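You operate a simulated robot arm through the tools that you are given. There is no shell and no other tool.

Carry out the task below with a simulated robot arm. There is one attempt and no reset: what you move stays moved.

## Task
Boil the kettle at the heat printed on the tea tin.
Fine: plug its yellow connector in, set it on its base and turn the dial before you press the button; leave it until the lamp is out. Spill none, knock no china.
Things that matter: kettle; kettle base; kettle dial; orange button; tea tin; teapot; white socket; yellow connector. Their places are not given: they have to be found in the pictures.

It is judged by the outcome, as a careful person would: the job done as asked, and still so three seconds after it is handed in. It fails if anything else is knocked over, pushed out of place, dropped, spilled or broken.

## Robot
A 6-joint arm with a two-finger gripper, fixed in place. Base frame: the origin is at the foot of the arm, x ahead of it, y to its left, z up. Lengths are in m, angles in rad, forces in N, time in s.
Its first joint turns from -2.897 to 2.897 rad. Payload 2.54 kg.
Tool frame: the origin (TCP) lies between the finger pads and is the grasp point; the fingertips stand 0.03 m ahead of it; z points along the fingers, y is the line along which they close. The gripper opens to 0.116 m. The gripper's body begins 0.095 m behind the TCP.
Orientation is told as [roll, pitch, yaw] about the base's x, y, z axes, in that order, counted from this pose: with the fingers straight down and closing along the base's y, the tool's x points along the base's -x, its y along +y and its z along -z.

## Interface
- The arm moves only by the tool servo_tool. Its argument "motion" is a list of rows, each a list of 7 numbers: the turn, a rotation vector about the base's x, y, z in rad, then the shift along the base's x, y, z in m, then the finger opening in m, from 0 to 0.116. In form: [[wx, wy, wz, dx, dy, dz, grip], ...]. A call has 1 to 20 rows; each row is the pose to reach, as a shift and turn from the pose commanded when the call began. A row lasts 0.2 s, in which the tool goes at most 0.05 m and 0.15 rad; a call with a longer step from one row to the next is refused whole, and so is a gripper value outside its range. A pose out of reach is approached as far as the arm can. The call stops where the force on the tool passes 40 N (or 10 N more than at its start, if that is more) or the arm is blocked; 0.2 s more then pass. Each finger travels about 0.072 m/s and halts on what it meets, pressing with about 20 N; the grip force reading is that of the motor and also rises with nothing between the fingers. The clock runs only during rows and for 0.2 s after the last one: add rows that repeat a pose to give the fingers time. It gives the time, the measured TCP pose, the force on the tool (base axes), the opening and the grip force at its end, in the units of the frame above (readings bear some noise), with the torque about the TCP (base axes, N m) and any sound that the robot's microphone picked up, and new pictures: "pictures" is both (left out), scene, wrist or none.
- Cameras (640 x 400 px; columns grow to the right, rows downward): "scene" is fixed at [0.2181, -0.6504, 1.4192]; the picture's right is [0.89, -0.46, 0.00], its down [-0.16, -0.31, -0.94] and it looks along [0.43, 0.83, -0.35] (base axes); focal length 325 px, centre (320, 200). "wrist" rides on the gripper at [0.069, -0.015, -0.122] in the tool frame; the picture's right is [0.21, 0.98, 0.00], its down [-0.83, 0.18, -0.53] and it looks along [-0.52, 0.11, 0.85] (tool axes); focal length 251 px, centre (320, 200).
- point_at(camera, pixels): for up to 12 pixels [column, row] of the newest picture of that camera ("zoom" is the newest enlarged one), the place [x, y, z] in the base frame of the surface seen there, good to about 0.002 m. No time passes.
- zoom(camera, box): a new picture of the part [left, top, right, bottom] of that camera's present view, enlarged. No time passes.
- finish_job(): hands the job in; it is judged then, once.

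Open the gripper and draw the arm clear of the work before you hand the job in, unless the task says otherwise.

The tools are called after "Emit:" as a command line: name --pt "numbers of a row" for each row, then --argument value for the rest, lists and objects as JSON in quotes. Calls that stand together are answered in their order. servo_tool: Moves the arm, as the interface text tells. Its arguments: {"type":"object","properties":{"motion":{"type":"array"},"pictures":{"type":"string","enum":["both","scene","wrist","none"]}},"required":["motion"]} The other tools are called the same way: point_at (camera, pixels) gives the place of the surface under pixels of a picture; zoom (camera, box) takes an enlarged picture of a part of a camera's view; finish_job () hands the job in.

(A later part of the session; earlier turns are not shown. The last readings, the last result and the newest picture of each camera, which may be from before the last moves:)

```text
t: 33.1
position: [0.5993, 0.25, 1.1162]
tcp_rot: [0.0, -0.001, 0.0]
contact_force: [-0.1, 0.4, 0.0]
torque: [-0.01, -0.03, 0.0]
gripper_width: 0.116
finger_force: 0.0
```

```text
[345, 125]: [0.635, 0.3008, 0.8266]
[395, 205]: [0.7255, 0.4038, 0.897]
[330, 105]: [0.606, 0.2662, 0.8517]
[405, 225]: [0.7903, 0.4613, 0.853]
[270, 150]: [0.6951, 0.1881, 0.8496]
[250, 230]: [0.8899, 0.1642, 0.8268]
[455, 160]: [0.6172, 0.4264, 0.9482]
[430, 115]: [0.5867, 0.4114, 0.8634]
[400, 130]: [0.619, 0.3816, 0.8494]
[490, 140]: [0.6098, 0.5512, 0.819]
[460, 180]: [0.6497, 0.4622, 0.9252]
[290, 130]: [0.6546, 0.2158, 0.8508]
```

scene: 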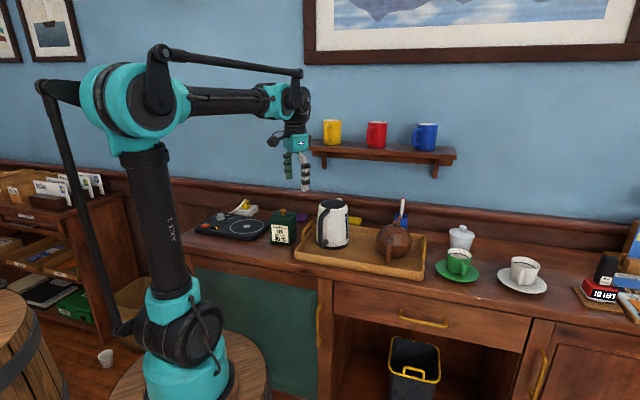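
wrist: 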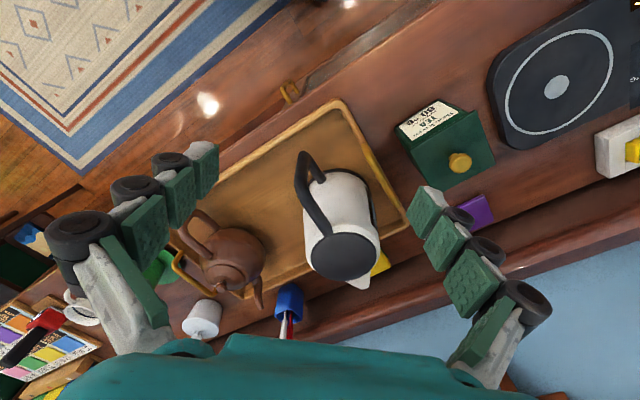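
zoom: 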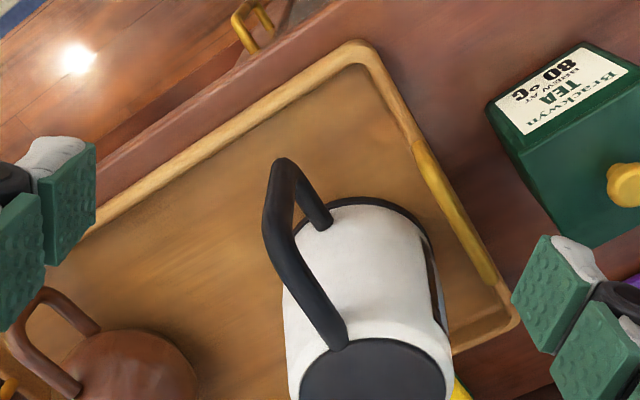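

Kettle axis ≈ (0.773,0.322); body radius ≈0.054 at z 0.965, tapering to 0.048 at the rim; handle toward 223°, spout toward ~40°. A grip across the upper body (closing along 133°, yaw 0.75) keeps it upright; I'll go above it with fingers fully open.

Emit:
servo_tool --pt "0 0 0.12 0.02 0.008 0 0.116" --pt "0 0 0.24 0.05 0.02 0 0.116" --pt "0 0 0.36 0.08 0.032 0 0.116" --pt "0 0 0.48 0.11 0.044 0 0.116" --pt "0 0 0.6 0.14 0.058 0 0.116" --pt "0 0 0.72 0.165 0.068 -0.01 0.116" --pt "0 0 0.75 0.174 0.072 -0.022 0.116" --pt "0 0 0.75 0.174 0.072 -0.022 0.116" --pt "0 0 0.75 0.174 0.072 -0.022 0.116" --pictures "both"

Emit:
zoom --camera "scene" --box '[260, 80, 460, 260]'

```text
t: 35.1
position: [0.7734, 0.3209, 1.099]
tcp_rot: [0.001, 0.0, 0.75]
contact_force: [0.4, -0.1, -0.1]
torque: [-0.03, -0.01, -0.04]
gripper_width: 0.1163
finger_force: 0.0
```

scene: 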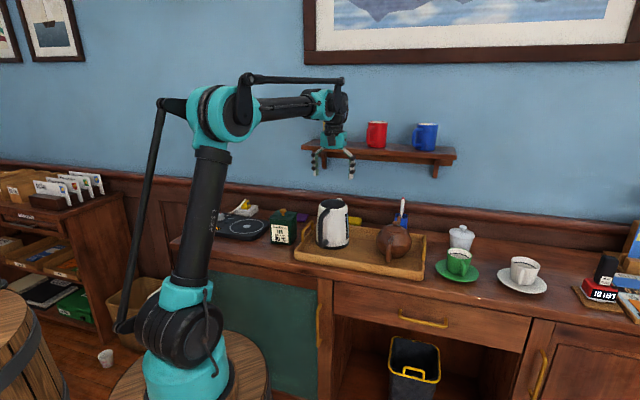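
wrist: 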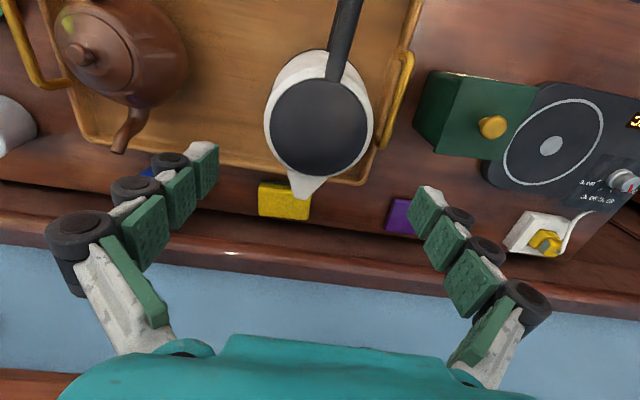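

```text
2.22 times, centred on (360, 170) of scene
```

zoom: 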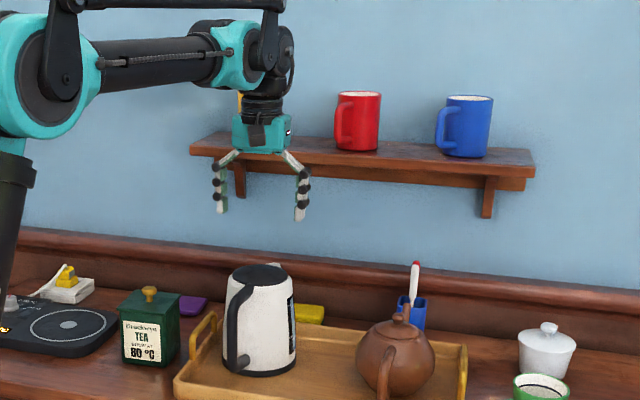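

Now I see the kettle from above: lid centre ≈(320,127), handle up at (345,30), spout at (307,185). I'll measure the rim and body to centre accurately.

Emit:
point_at --camera "wrist" --pixels '[[275, 125], [364, 125], [320, 83], [320, 172], [290, 95], [350, 95], [288, 158], [350, 160], [320, 127], [307, 190], [300, 180], [315, 178]]'

Emit:
point_at --camera "wrist" --pixels '[[266, 115], [373, 110], [267, 130], [372, 130], [275, 90], [363, 80], [285, 70], [355, 65], [300, 57], [272, 145], [366, 148], [330, 52]]'

Emit:
zoom --camera "wrist" --box '[230, 0, 410, 210]'

```text
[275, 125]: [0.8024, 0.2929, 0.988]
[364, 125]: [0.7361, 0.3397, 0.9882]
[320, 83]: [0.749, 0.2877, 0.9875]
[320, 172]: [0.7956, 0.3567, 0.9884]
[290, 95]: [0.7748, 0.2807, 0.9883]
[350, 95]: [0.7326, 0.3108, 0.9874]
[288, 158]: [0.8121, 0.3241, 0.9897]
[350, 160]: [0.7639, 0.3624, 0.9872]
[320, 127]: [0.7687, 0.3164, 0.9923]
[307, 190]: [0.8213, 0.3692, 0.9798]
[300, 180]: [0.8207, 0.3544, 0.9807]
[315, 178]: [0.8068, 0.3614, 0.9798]
```

```text
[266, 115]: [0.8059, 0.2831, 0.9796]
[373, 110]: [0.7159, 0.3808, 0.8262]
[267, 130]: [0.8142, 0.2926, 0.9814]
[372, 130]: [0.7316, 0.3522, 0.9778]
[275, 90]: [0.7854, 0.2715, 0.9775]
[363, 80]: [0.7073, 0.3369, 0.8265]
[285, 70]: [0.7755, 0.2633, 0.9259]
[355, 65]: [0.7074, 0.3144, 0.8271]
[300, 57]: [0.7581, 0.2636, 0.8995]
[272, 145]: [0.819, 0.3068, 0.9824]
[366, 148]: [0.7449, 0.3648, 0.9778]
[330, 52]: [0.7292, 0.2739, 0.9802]
```

```text
1.90 times, centred on (320, 105) of wrist
```

zoom: 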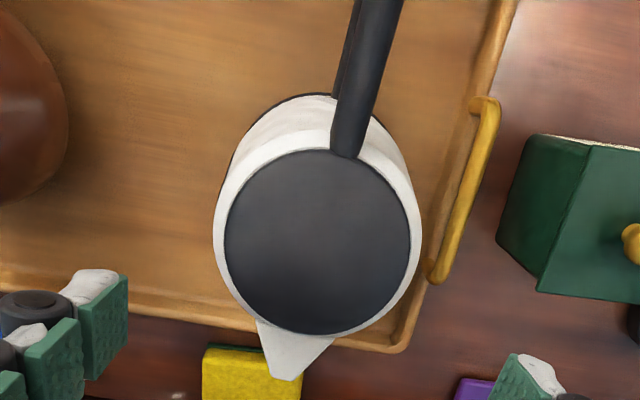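

Kettle axis ≈ (0.772,0.322), rim radius ≈0.051. Laterally it's centred in the picture. I'll lower to just above rim height and recheck the gap on each side.

Emit:
servo_tool --pt "0 0 0 -0.0005 0.0005 -0.02 0.116" --pt "0 0 0 -0.0005 0.0005 -0.04 0.116" --pt "0 0 0 -0.0005 0.0005 -0.058 0.116" --pt "0 0 0 -0.0005 0.0005 -0.068 0.116" --pt "0 0 0 -0.0005 0.0005 -0.068 0.116" --pt "0 0 0 -0.0005 0.0005 -0.068 0.116" --pictures "both"

Emit:
zoom --camera "scene" --box '[290, 130, 390, 260]'

Emit:
zoom --camera "wrist" --box '[170, 60, 470, 250]'

```text
t: 36.5
position: [0.7738, 0.3228, 1.0298]
tcp_rot: [0.002, -0.001, 0.752]
contact_force: [-0.6, 0.3, -0.8]
torque: [0.01, -0.02, 0.01]
gripper_width: 0.1158
finger_force: 0.0
```

scene: 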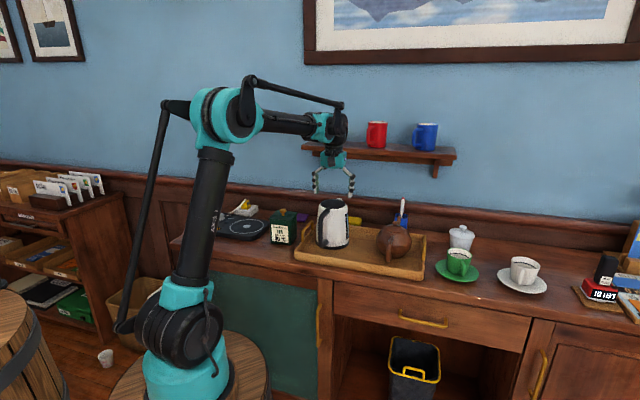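
wrist: 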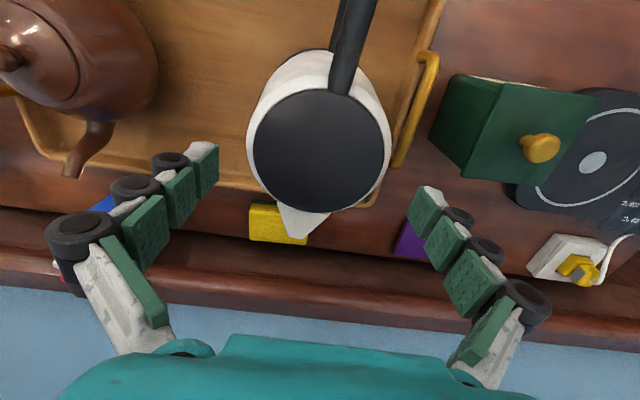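

```text
3.08 times, centred on (340, 195) of scene
```

zoom: 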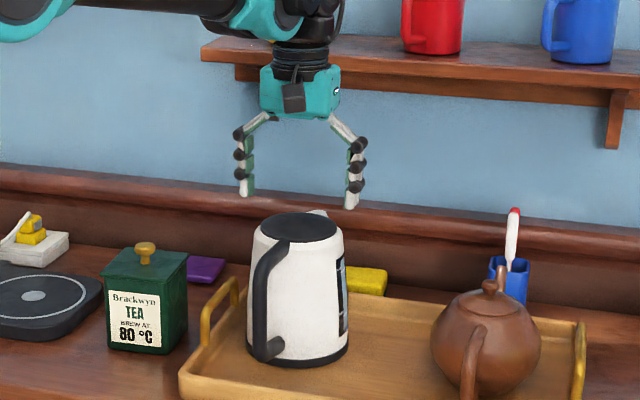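

```text
2.11 times, centred on (320, 155) of wrist
```

zoom: 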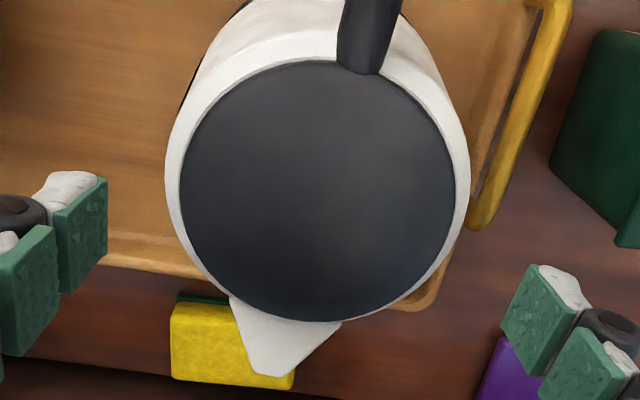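

Fingers straddle the kettle evenly; the tool is ~2 mm too far along the spout direction. I'll correct and lower slowly so the fingertips are about 30 mm below the rim.

Emit:
servo_tool --pt "0 0 0 -0.0015 -0.0014 -0.006 0.116" --pt "0 0 0 -0.0015 -0.0014 -0.013 0.116" --pt "0 0 0 -0.0015 -0.0014 -0.02 0.116" --pt "0 0 0 -0.0015 -0.0014 -0.027 0.116" --pt "0 0 0 -0.0015 -0.0014 -0.034 0.116" --pt "0 0 0 -0.0015 -0.0014 -0.04 0.116" --pt "0 0 0 -0.0015 -0.0014 -0.044 0.116" --pt "0 0 0 -0.0015 -0.0014 -0.044 0.116" --pictures "both"

Emit:
zoom --camera "scene" --box '[290, 150, 390, 260]'

Emit:
zoom --camera "wrist" --box '[170, 60, 470, 250]'

```text
t: 38.3
position: [0.7719, 0.3223, 0.9855]
tcp_rot: [0.003, 0.001, 0.749]
contact_force: [-0.3, 0.6, -0.1]
torque: [-0.01, 0.0, 0.0]
gripper_width: 0.1162
finger_force: 0.1
```

scene: 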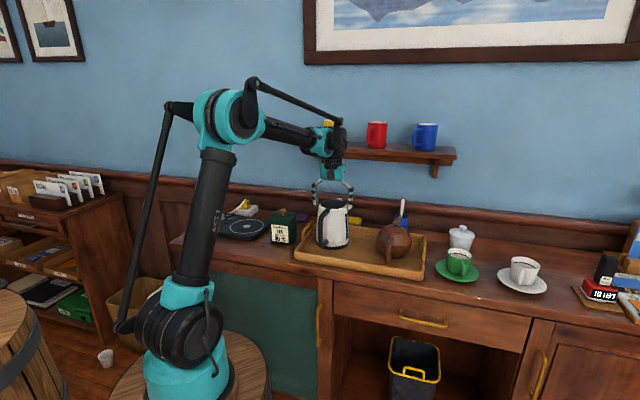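
wrist: 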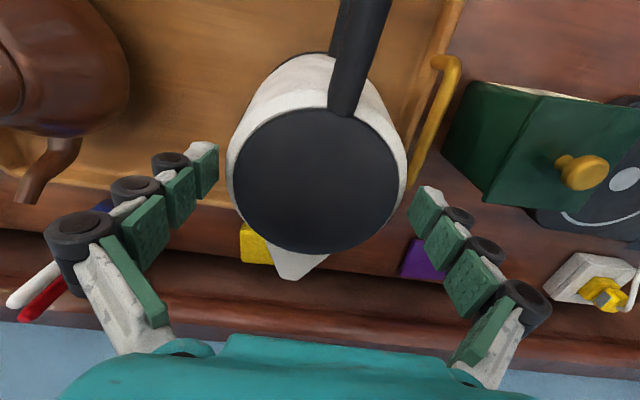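

```text
3.64 times, centred on (340, 205) of scene
```

zoom: 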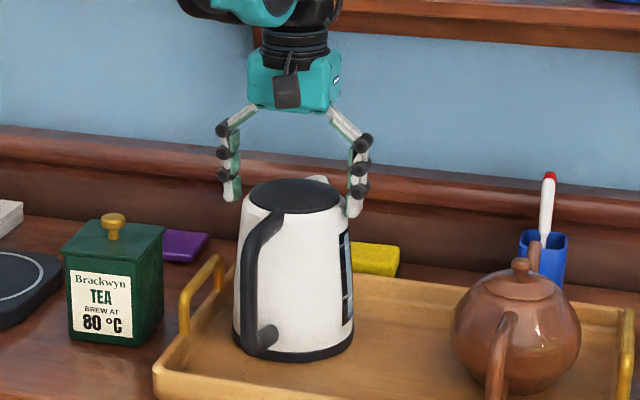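

```text
2.11 times, centred on (320, 155) of wrist
```

zoom: 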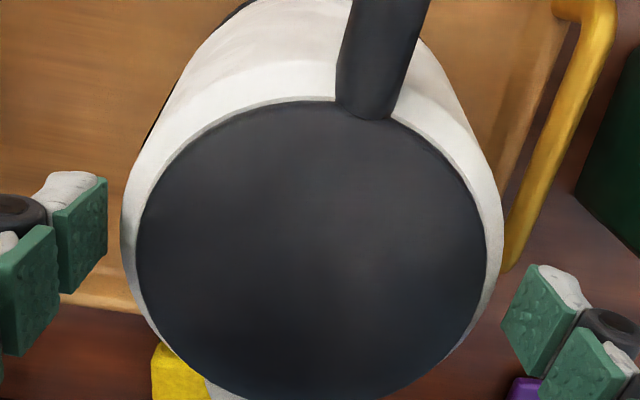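

The fingertips are at z≈0.955 on both sides of the body with no contact. Closing on the kettle body now.

Emit:
servo_tool --pt "0 0 0 0 0 0 0.112" --pt "0 0 0 0 0 0 0.106" --pt "0 0 0 0 0 0 0.1" --pt "0 0 0 0 0 0 0.09" --pt "0 0 0 0 0 0 0.08" --pt "0 0 0 0 0 0 0.08" --pictures "both"

Emit:
zoom --camera "wrist" --box '[170, 60, 470, 250]'

Emit:
zoom --camera "scene" --box '[300, 170, 370, 255]'

```text
t: 39.7
position: [0.7722, 0.321, 0.9853]
tcp_rot: [0.002, 0.0, 0.75]
contact_force: [4.7, -2.9, 10.3]
torque: [-0.14, -0.21, 0.0]
gripper_width: 0.1057
finger_force: 20.2
```

scene: 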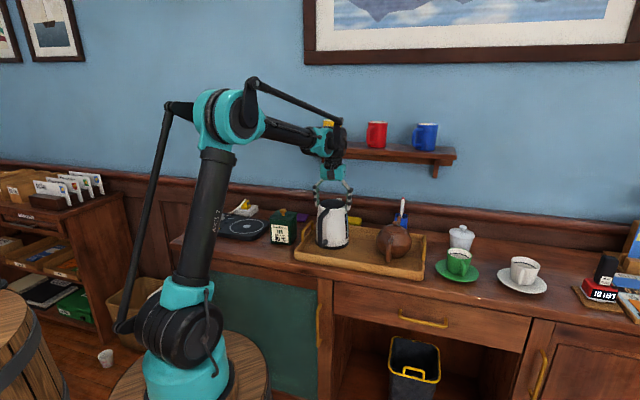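
wrist: 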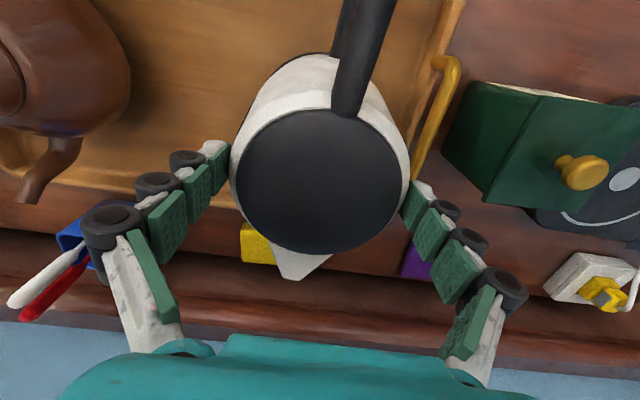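

```text
2.11 times, centred on (320, 155) of wrist
```

zoom: 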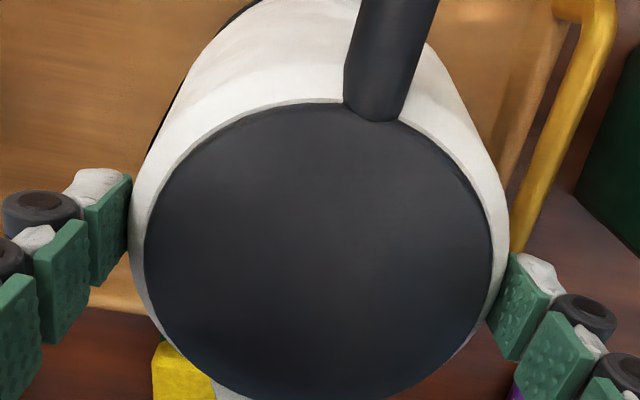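

```text
4.71 times, centred on (335, 212) of scene
```

zoom: 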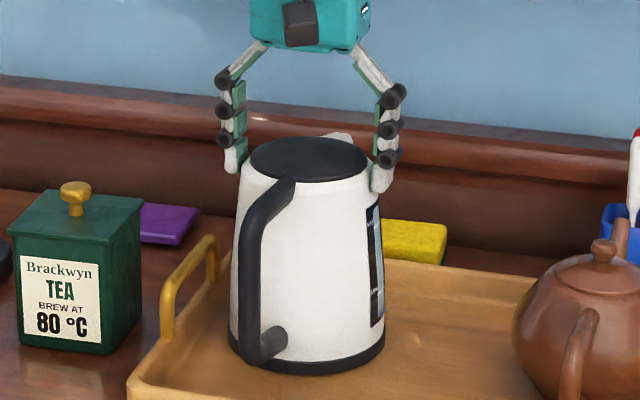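

Gripped at 0.106 m. I'll try a very small lift of 6 mm and watch the force and whether the kettle follows.

Emit:
servo_tool --pt "0 0 0 0 0 0.002 0.08" --pt "0 0 0 0 0 0.004 0.08" --pt "0 0 0 0 0 0.006 0.08" --pt "0 0 0 0 0 0.006 0.08" --pt "0 0 0 0 0 0.006 0.08" --pictures "both"

Emit:
zoom --camera "scene" --box '[300, 170, 370, 255]'

Emit:
point_at --camera "wrist" --pixels '[[290, 180], [320, 180], [350, 180], [320, 150], [320, 220]]'

```text
t: 40.9
position: [0.7724, 0.3226, 0.9906]
tcp_rot: [0.001, 0.001, 0.751]
contact_force: [0.4, -0.1, -6.0]
torque: [-0.03, 0.0, -0.01]
gripper_width: 0.1058
finger_force: 19.7
```

scene: 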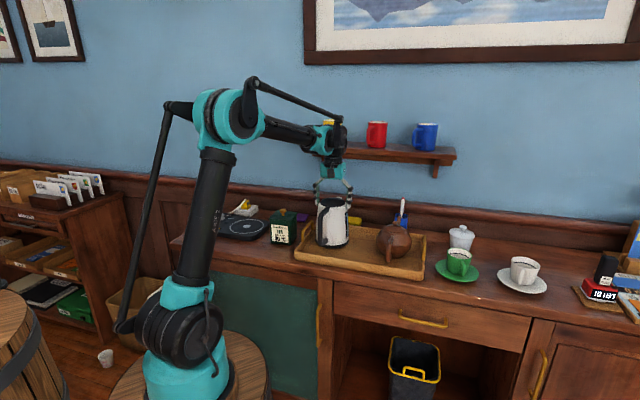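
wrist: 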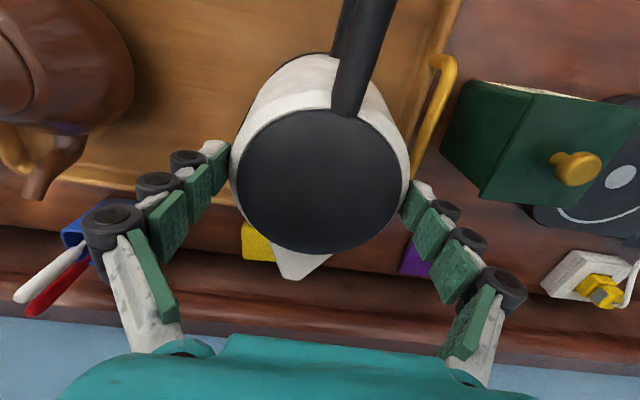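

```text
4.71 times, centred on (335, 212) of scene
```

zoom: 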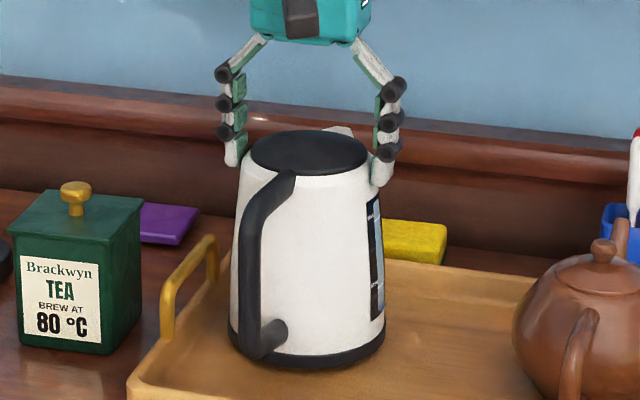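

```text
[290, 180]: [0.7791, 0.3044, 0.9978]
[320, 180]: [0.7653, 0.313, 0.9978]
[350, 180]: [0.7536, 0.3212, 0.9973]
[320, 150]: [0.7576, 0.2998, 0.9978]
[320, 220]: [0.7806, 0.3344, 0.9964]
```

The kettle lifted 5.5 mm with the lid still level and no slip; weight is about 6 N. Before carrying, I'll measure the base ring centre, tin knob and tray-handle heights from the scene.

Emit:
zoom --camera "scene" --box '[195, 190, 345, 270]'

Emit:
point_at --camera "zoom" --pixels '[[217, 170], [285, 160], [148, 180], [230, 144], [200, 200], [375, 82], [375, 100], [335, 115], [420, 115], [462, 190], [478, 175], [395, 205]]'

```text
4.27 times, centred on (270, 230) of scene
```

zoom: 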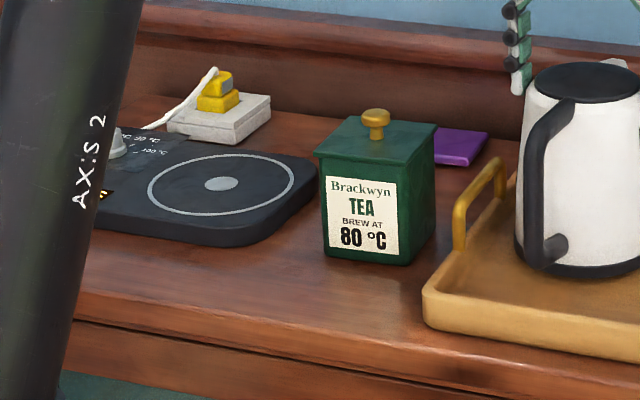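

```text
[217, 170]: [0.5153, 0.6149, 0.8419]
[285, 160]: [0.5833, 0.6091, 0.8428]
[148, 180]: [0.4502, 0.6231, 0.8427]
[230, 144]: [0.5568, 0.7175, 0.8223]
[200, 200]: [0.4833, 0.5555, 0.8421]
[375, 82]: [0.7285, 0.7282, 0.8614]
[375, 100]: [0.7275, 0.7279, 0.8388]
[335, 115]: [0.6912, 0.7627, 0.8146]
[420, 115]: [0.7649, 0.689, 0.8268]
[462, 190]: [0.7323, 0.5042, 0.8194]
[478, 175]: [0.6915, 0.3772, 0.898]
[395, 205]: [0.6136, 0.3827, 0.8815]
```

Now picking the right pixels: ring disc (221,184), tin knob (375,112), tray handle (480,178).

Emit:
point_at --camera "zoom" --pixels '[[221, 184], [151, 187], [292, 176], [235, 156], [207, 213], [375, 111], [370, 112], [316, 155], [434, 126], [372, 165], [462, 198], [500, 160]]'

Emit:
point_at --camera "zoom" --pixels '[[207, 184], [237, 183], [221, 177], [221, 191], [170, 165], [275, 200], [170, 206], [275, 163], [430, 240], [325, 250], [405, 262], [350, 120]]'

```text
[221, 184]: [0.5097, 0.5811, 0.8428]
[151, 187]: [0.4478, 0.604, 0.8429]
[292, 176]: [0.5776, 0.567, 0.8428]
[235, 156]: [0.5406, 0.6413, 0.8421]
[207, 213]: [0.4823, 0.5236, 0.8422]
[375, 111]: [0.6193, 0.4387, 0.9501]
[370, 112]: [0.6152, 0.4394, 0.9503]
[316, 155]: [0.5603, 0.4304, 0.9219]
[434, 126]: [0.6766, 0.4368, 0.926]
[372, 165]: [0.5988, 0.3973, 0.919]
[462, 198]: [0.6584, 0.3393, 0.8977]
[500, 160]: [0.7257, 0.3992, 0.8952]
```

```text
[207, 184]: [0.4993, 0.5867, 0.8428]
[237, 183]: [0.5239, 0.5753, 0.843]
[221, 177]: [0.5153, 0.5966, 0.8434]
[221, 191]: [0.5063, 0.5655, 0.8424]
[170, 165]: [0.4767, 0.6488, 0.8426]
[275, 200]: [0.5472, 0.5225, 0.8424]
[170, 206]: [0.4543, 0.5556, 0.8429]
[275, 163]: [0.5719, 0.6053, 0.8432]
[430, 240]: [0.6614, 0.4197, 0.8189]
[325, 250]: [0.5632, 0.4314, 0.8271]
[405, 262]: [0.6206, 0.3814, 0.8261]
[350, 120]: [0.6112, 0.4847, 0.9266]
```

Base ring centre ≈ (0.512,0.582) at z 0.842; tin knob top 0.950, tray handle 0.898. I'll lift the kettle gently, back away from the shelf and raise its bottom to about 0.95.

Emit:
servo_tool --pt "0 0 0 0 0 0.006 0.08" --pt "0 0 0 0 0 0.016 0.08" --pt "0 0 0 0 0 0.03 0.08" --pt "0 0 0 0 0 0.045 0.08" --pt "0 0 0 -0.006 -0.003 0.06 0.08" --pt "0 0 0 -0.016 -0.008 0.075 0.08" --pt "0 0 0 -0.03 -0.015 0.09 0.08" --pt "0 0 0 -0.046 -0.023 0.103 0.08" --pt "0 0 0 -0.062 -0.031 0.113 0.08" --pt "0 0 0 -0.074 -0.037 0.118 0.08" --pt "0 0 0 -0.08 -0.04 0.12 0.08" --pt "0 0 0 -0.08 -0.04 0.12 0.08" --pictures "both"

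Emit:
zoom --camera "scene" --box '[260, 110, 400, 260]'

```text
t: 43.5
position: [0.6909, 0.2823, 1.1121]
tcp_rot: [0.001, 0.0, 0.751]
contact_force: [-0.1, -0.8, -6.8]
torque: [0.02, -0.04, 0.0]
gripper_width: 0.1056
finger_force: 19.8
```

scene: 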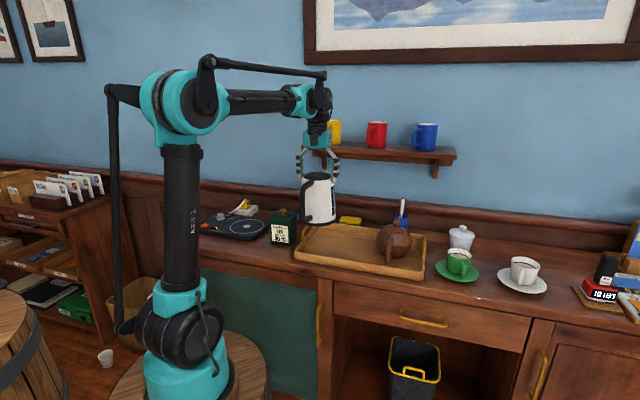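
wrist: 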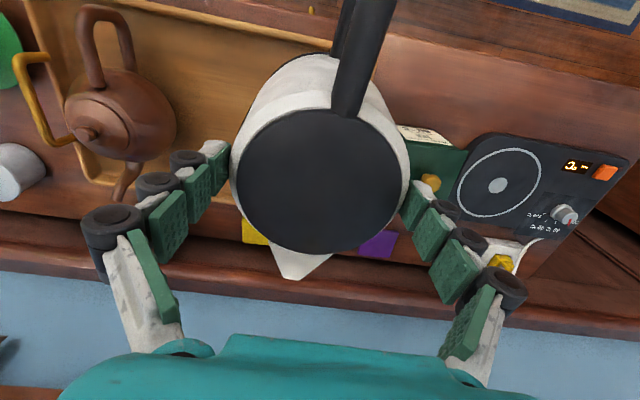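

```text
2.67 times, centred on (330, 185) of scene
```

zoom: 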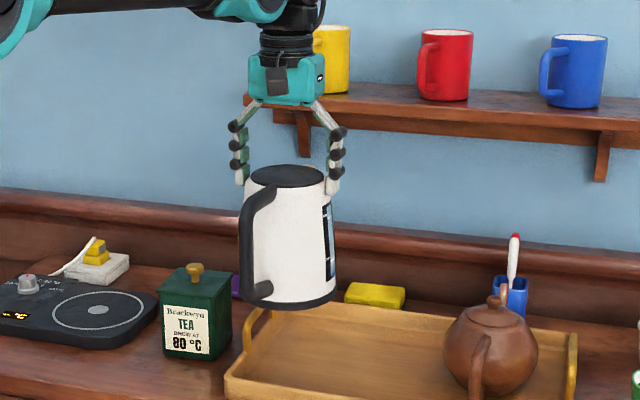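

The kettle hangs level at bottom height ≈0.95. I'll carry it round in front of the tea tin to above the base in a smooth arc.

Emit:
servo_tool --pt "0 0 0 -0.01 0.004 0 0.08" --pt "0 0 0 -0.03 0.012 0 0.08" --pt "0 0 0 -0.055 0.023 0 0.08" --pt "0 0 0 -0.08 0.035 0 0.08" --pt "0 0 0 -0.105 0.046 0 0.08" --pt "0 0 0 -0.13 0.058 0 0.08" --pt "0 0 0 -0.155 0.07 0 0.08" --pt "0 0 0 -0.178 0.083 0 0.08" --pt "0 0 0 -0.197 0.099 0 0.08" --pt "0 0 0 -0.212 0.12 0 0.08" --pt "0 0 0 -0.222 0.144 0 0.08" --pt "0 0 0 -0.227 0.168 0 0.08" --pt "0 0 0 -0.226 0.192 0 0.08" --pt "0 0 0 -0.22 0.216 0 0.08" --pt "0 0 0 -0.21 0.24 0 0.08" --pt "0 0 0 -0.199 0.262 0 0.08" --pt "0 0 0 -0.19 0.28 0 0.08" --pt "0 0 0 -0.183 0.293 0 0.08" --pt "0 0 0 -0.18 0.3 0 0.08" --pt "0 0 0 -0.18 0.3 0 0.08" --pictures "both"

Emit:
zoom --camera "scene" --box '[180, 130, 310, 260]'

```text
t: 47.7
position: [0.5113, 0.5835, 1.1118]
tcp_rot: [0.002, -0.001, 0.751]
contact_force: [0.1, 0.3, -5.5]
torque: [0.01, -0.01, 0.01]
gripper_width: 0.1059
finger_force: 19.9
```

scene: 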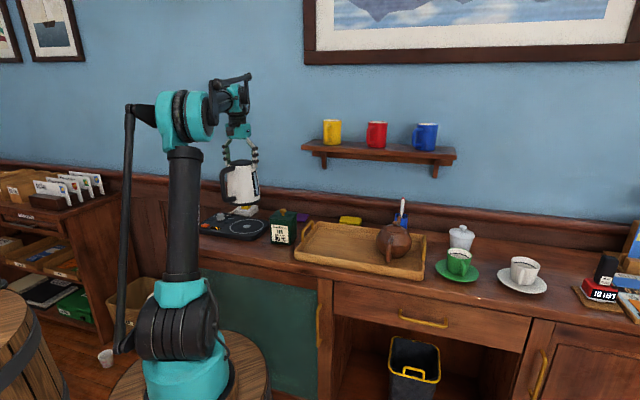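
wrist: 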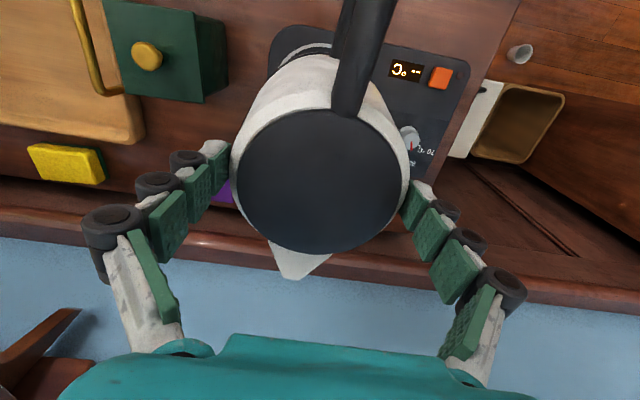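

```text
3.08 times, centred on (245, 195) of scene
```

zoom: 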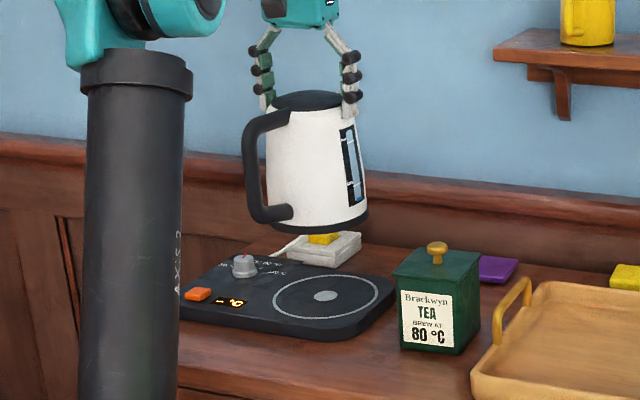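

The kettle is above the base. I'll check that the lid is level and where its axis is.

Emit:
point_at --camera "wrist" --pixels '[[245, 180], [395, 180], [320, 115], [320, 245], [265, 140], [375, 140], [265, 225], [375, 225], [320, 180]]'

Emit:
point_at --camera "scene" --pixels '[[228, 168], [250, 166], [240, 163], [230, 203], [257, 199], [243, 205], [264, 225], [251, 226]]'

```text
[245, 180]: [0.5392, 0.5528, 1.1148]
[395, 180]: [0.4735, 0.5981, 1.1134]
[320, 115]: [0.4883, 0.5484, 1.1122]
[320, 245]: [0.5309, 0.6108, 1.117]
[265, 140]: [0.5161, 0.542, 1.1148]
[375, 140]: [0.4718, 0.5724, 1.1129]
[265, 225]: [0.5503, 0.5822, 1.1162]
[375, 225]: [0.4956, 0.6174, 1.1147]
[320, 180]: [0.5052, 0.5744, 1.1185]
```

```text
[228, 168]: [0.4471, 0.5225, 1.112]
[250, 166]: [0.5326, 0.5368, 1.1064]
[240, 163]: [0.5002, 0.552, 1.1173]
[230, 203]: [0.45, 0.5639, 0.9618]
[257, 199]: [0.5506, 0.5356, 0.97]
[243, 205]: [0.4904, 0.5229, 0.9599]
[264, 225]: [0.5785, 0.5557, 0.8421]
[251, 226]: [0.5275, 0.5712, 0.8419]
```

The lid is tilted about 3.5° (handle side low) and the axis is ≈3 mm short of the ring centre. I'll level it by turning 0.06 rad about the closing axis, correct the position, and lower to ~15 mm above the base.

Emit:
servo_tool --pt "-0.012 0.013 0 0.001 0.001 0 0.08" --pt "-0.027 0.029 0 0.002 0.0018 0 0.08" --pt "-0.041 0.044 0 0.0023 0.002 -0.004 0.08" --pt "-0.041 0.044 0 0.0023 0.002 -0.014 0.08" --pt "-0.041 0.044 0 0.0023 0.002 -0.028 0.08" --pt "-0.041 0.044 0 0.0023 0.002 -0.044 0.08" --pt "-0.041 0.044 0 0.0023 0.002 -0.06 0.08" --pt "-0.041 0.044 0 0.0023 0.002 -0.074 0.08" --pt "-0.041 0.044 0 0.0023 0.002 -0.084 0.08" --pt "-0.041 0.044 0 0.0023 0.002 -0.09 0.08" --pt "-0.041 0.044 0 0.0023 0.002 -0.09 0.08" --pictures "both"

Emit:
zoom --camera "scene" --box '[190, 160, 300, 260]'

Emit:
point_at --camera "wrist" --pixels '[[245, 180], [395, 180], [320, 115], [320, 245], [265, 140], [375, 140], [265, 225], [375, 225], [320, 180]]'

```text
t: 50.1
position: [0.5148, 0.5838, 1.0209]
tcp_rot: [0.002, 0.061, 0.75]
contact_force: [-0.5, -0.1, -6.6]
torque: [0.01, 0.01, 0.01]
gripper_width: 0.106
finger_force: 20.0
```

scene: 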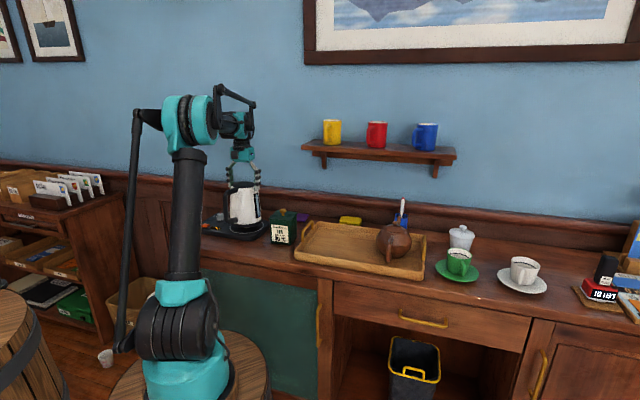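
wrist: 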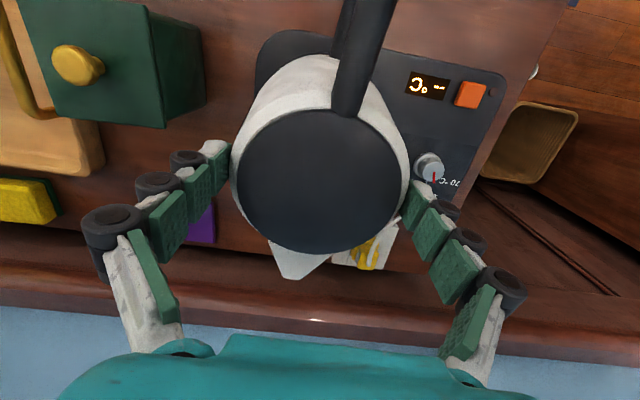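

```text
4.00 times, centred on (245, 210) of scene
```

zoom: 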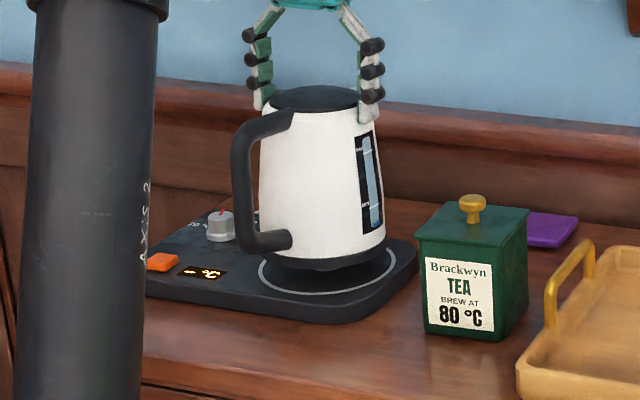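

```text
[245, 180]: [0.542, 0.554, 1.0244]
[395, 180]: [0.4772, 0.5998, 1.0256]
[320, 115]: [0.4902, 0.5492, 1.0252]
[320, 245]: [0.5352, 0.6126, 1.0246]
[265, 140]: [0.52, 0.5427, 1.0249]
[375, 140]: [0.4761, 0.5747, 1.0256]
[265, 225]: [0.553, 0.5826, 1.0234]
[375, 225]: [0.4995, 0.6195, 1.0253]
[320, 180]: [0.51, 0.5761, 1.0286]
```

The kettle is level now and its axis is within ~1 mm of the ring centre. It needs about 20 mm more to touch down; I'll lower gently and watch the force.

Emit:
servo_tool --pt "0 0 0 -0.001 0.0004 -0.005 0.08" --pt "0 0 0 -0.001 0.0004 -0.01 0.08" --pt "0 0 0 -0.001 0.0004 -0.014 0.08" --pt "0 0 0 -0.001 0.0004 -0.017 0.08" --pt "0 0 0 -0.001 0.0004 -0.0185 0.08" --pt "0 0 0 -0.001 0.0004 -0.02 0.08" --pt "0 0 0 -0.001 0.0004 -0.02 0.08" --pictures "both"

Emit:
zoom --camera "scene" --box '[190, 160, 300, 260]'

Emit:
point_at --camera "wrist" --pixels '[[245, 180], [395, 180], [320, 115], [320, 245], [265, 140], [375, 140], [265, 225], [375, 225], [320, 180]]'

```text
t: 51.7
position: [0.5114, 0.5835, 1.0025]
tcp_rot: [0.001, 0.06, 0.751]
contact_force: [-6.3, -4.1, 12.9]
torque: [0.21, 0.01, 0.05]
gripper_width: 0.1061
finger_force: 20.2
```

scene: 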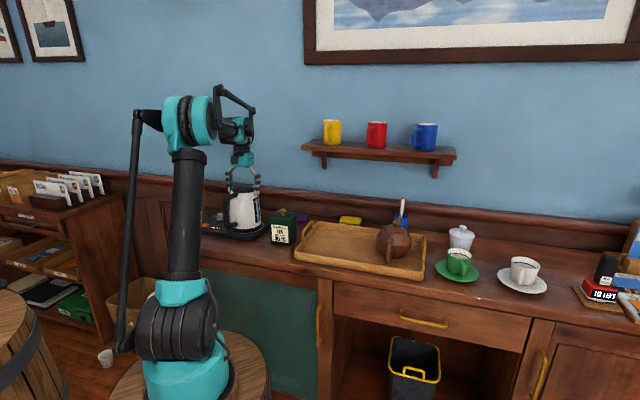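
wrist: 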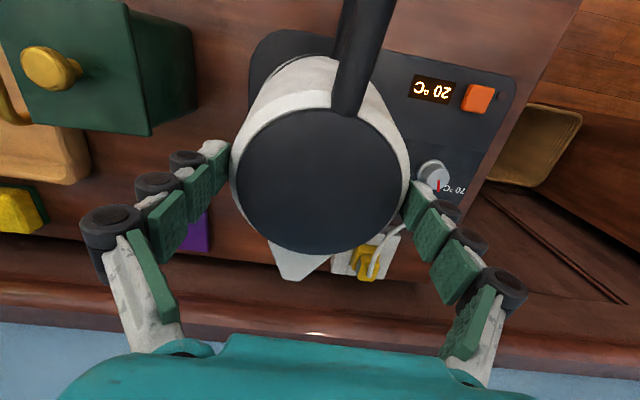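

```text
4.00 times, centred on (245, 210) of scene
```

zoom: 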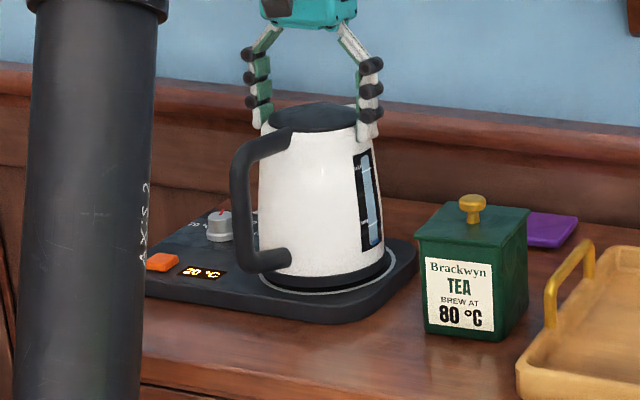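

```text
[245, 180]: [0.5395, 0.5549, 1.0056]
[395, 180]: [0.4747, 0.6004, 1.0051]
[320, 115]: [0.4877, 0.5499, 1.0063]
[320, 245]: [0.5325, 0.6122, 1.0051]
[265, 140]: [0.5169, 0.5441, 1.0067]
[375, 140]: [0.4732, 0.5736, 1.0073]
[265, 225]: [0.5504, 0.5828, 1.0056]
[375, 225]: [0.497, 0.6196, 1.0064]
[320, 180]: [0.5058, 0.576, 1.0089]
```

The display now reads 20 °C and the tool feels upward contact: the kettle is on its base, powered. I'll open the fingers fully and rise straight up.

Emit:
servo_tool --pt "0 0 0 0 0 0.0003 0.104" --pt "0 0 0 0 0 0.0005 0.11" --pt "0 0 0 0 0 0.0005 0.116" --pt "0 0 0 0 0 0.0005 0.116" --pictures "both"

Emit:
zoom --camera "wrist" --box '[170, 60, 470, 250]'

```text
t: 52.7
position: [0.5136, 0.5841, 1.0018]
tcp_rot: [0.002, 0.06, 0.749]
contact_force: [-1.2, -0.1, 0.2]
torque: [0.0, 0.0, 0.02]
gripper_width: 0.1161
finger_force: 0.0
```

scene: 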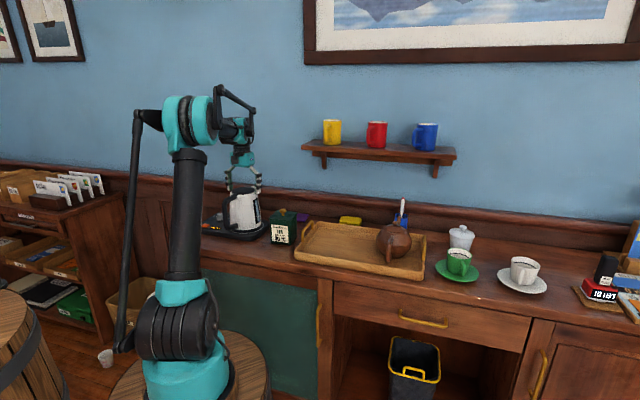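
wrist: 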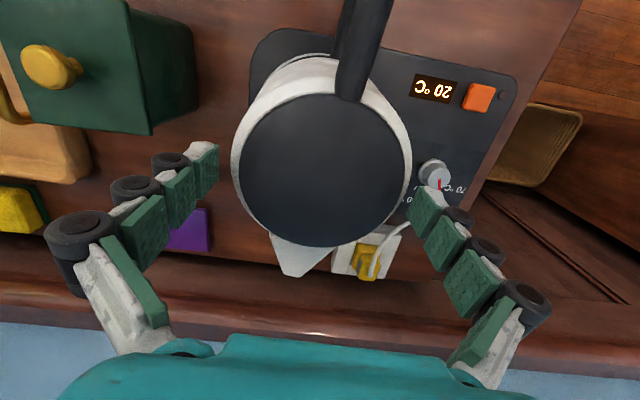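

```text
2.11 times, centred on (320, 155) of wrist
```

zoom: 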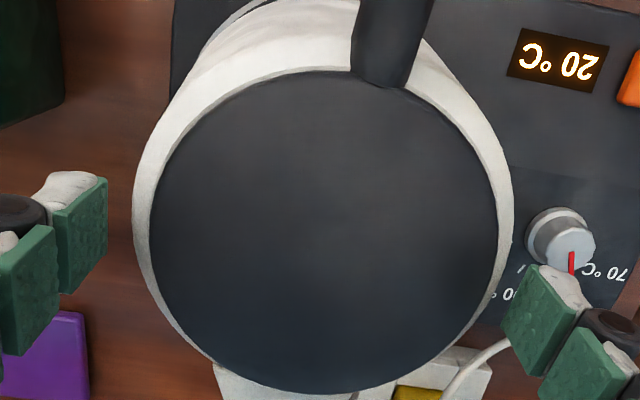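

Fingers are clear of the kettle and it stands still. Rising straight up, then levelling the tool.

Emit:
servo_tool --pt "0 0 0 0 0 0.008 0.116" --pt "0 0 0 0 0 0.02 0.116" --pt "0 0 0 0 0 0.035 0.116" --pt "0 0 0 0 0 0.055 0.116" --pt "0 0 0 0 0 0.08 0.116" --pt "0.02 -0.022 0 0 0 0.11 0.116" --pt "0.041 -0.044 0 -0.02 0 0.13 0.116" --pt "0.041 -0.044 0 -0.04 0 0.14 0.116" --pt "0.041 -0.044 0 -0.04 0 0.14 0.116" --pictures "both"

Emit:
zoom --camera "scene" --box '[190, 170, 300, 260]'

```text
t: 54.7
position: [0.4733, 0.5837, 1.1433]
tcp_rot: [0.003, -0.001, 0.75]
contact_force: [-0.4, -0.4, 0.1]
torque: [0.01, 0.02, -0.01]
gripper_width: 0.1159
finger_force: 0.1
```

scene: 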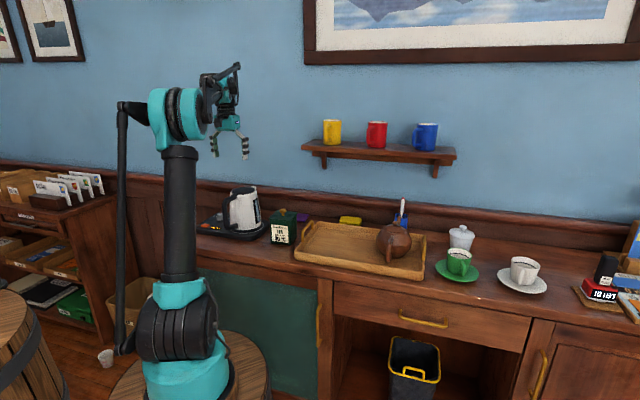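
wrist: 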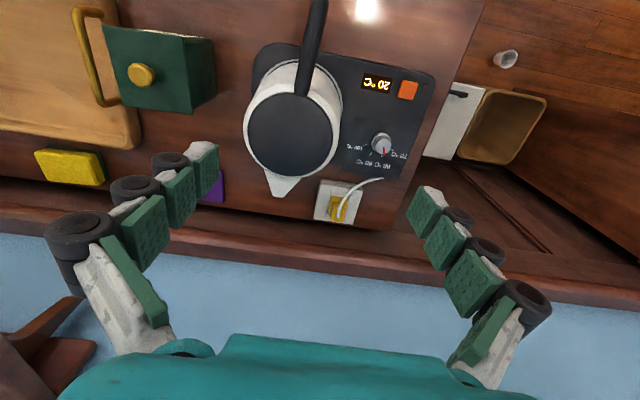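

```text
4.44 times, centred on (245, 215) of scene
```

zoom: 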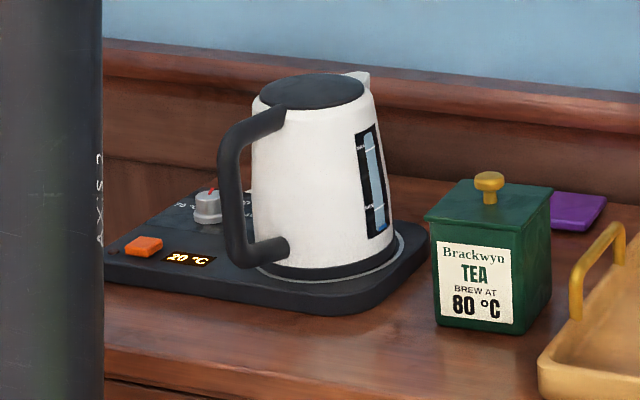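

The kettle stands on the ring. I'll check its centring and the dial pointer once more before pressing.

Emit:
zoom --camera "wrist" --box '[340, 70, 440, 180]'

Emit:
zoom --camera "wrist" --box '[230, 30, 440, 230]'

Emit:
point_at --camera "wrist" --pixels '[[292, 135], [251, 135], [333, 135], [292, 98], [292, 173], [262, 110], [322, 165], [408, 90], [402, 84], [414, 96], [398, 92], [418, 88]]'

```text
3.64 times, centred on (390, 125) of wrist
```

zoom: 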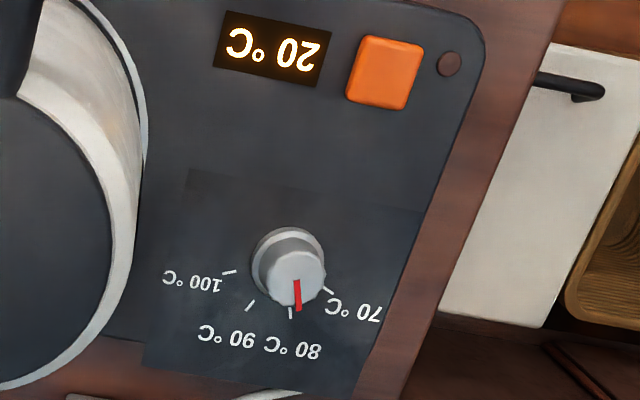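

```text
2.00 times, centred on (335, 130) of wrist
```

zoom: 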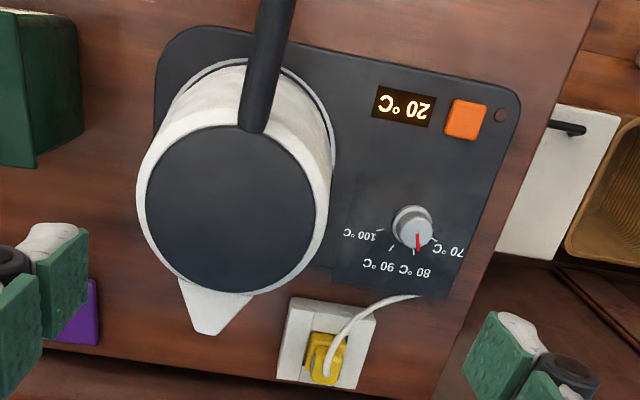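

```text
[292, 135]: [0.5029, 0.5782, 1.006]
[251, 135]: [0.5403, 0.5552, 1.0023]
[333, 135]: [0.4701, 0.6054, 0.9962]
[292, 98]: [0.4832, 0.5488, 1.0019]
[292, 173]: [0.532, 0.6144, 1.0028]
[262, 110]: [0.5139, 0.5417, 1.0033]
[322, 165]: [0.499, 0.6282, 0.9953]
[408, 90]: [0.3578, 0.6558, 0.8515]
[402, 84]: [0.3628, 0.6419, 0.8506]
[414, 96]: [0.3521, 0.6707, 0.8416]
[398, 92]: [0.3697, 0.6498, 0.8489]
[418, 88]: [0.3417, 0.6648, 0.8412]
```

Kettle centred within ~2 mm of the ring. Let me examine the dial pointer closely again.

Emit:
zoom --camera "wrist" --box '[360, 120, 415, 175]'

Emit:
point_at --camera "zoom" --pixels '[[350, 190], [355, 210], [360, 235], [365, 255], [335, 265], [333, 280], [300, 200]]'

```text
7.27 times, centred on (388, 148) of wrist
```

zoom: 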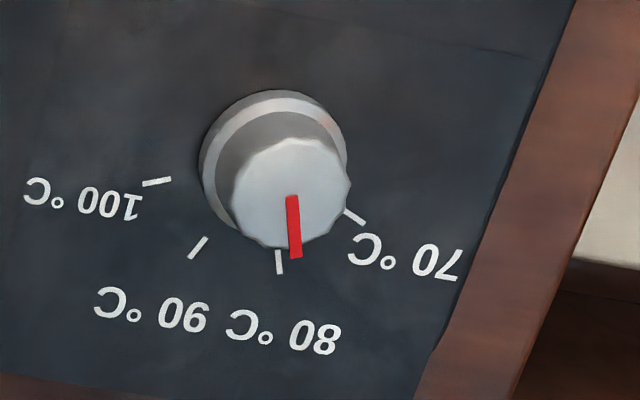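

```text
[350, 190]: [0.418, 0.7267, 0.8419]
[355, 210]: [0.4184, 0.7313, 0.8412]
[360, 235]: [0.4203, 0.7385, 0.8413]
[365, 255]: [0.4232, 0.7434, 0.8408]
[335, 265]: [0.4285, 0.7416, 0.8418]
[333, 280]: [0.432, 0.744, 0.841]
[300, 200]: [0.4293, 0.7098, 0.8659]
```

Emit:
point_at --camera "zoom" --pixels '[[292, 200], [293, 212], [294, 225], [295, 240], [296, 253], [279, 255], [280, 270], [352, 214], [360, 220], [205, 240], [192, 255], [150, 183]]'

```text
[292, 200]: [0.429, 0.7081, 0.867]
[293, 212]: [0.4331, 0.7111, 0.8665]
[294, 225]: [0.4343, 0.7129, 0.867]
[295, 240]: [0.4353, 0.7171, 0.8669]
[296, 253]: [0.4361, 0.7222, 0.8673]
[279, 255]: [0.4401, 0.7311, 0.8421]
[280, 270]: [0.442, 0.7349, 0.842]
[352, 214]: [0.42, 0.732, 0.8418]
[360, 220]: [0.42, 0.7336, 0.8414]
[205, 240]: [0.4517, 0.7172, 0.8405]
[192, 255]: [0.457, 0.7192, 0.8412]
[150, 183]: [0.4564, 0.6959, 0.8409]
```

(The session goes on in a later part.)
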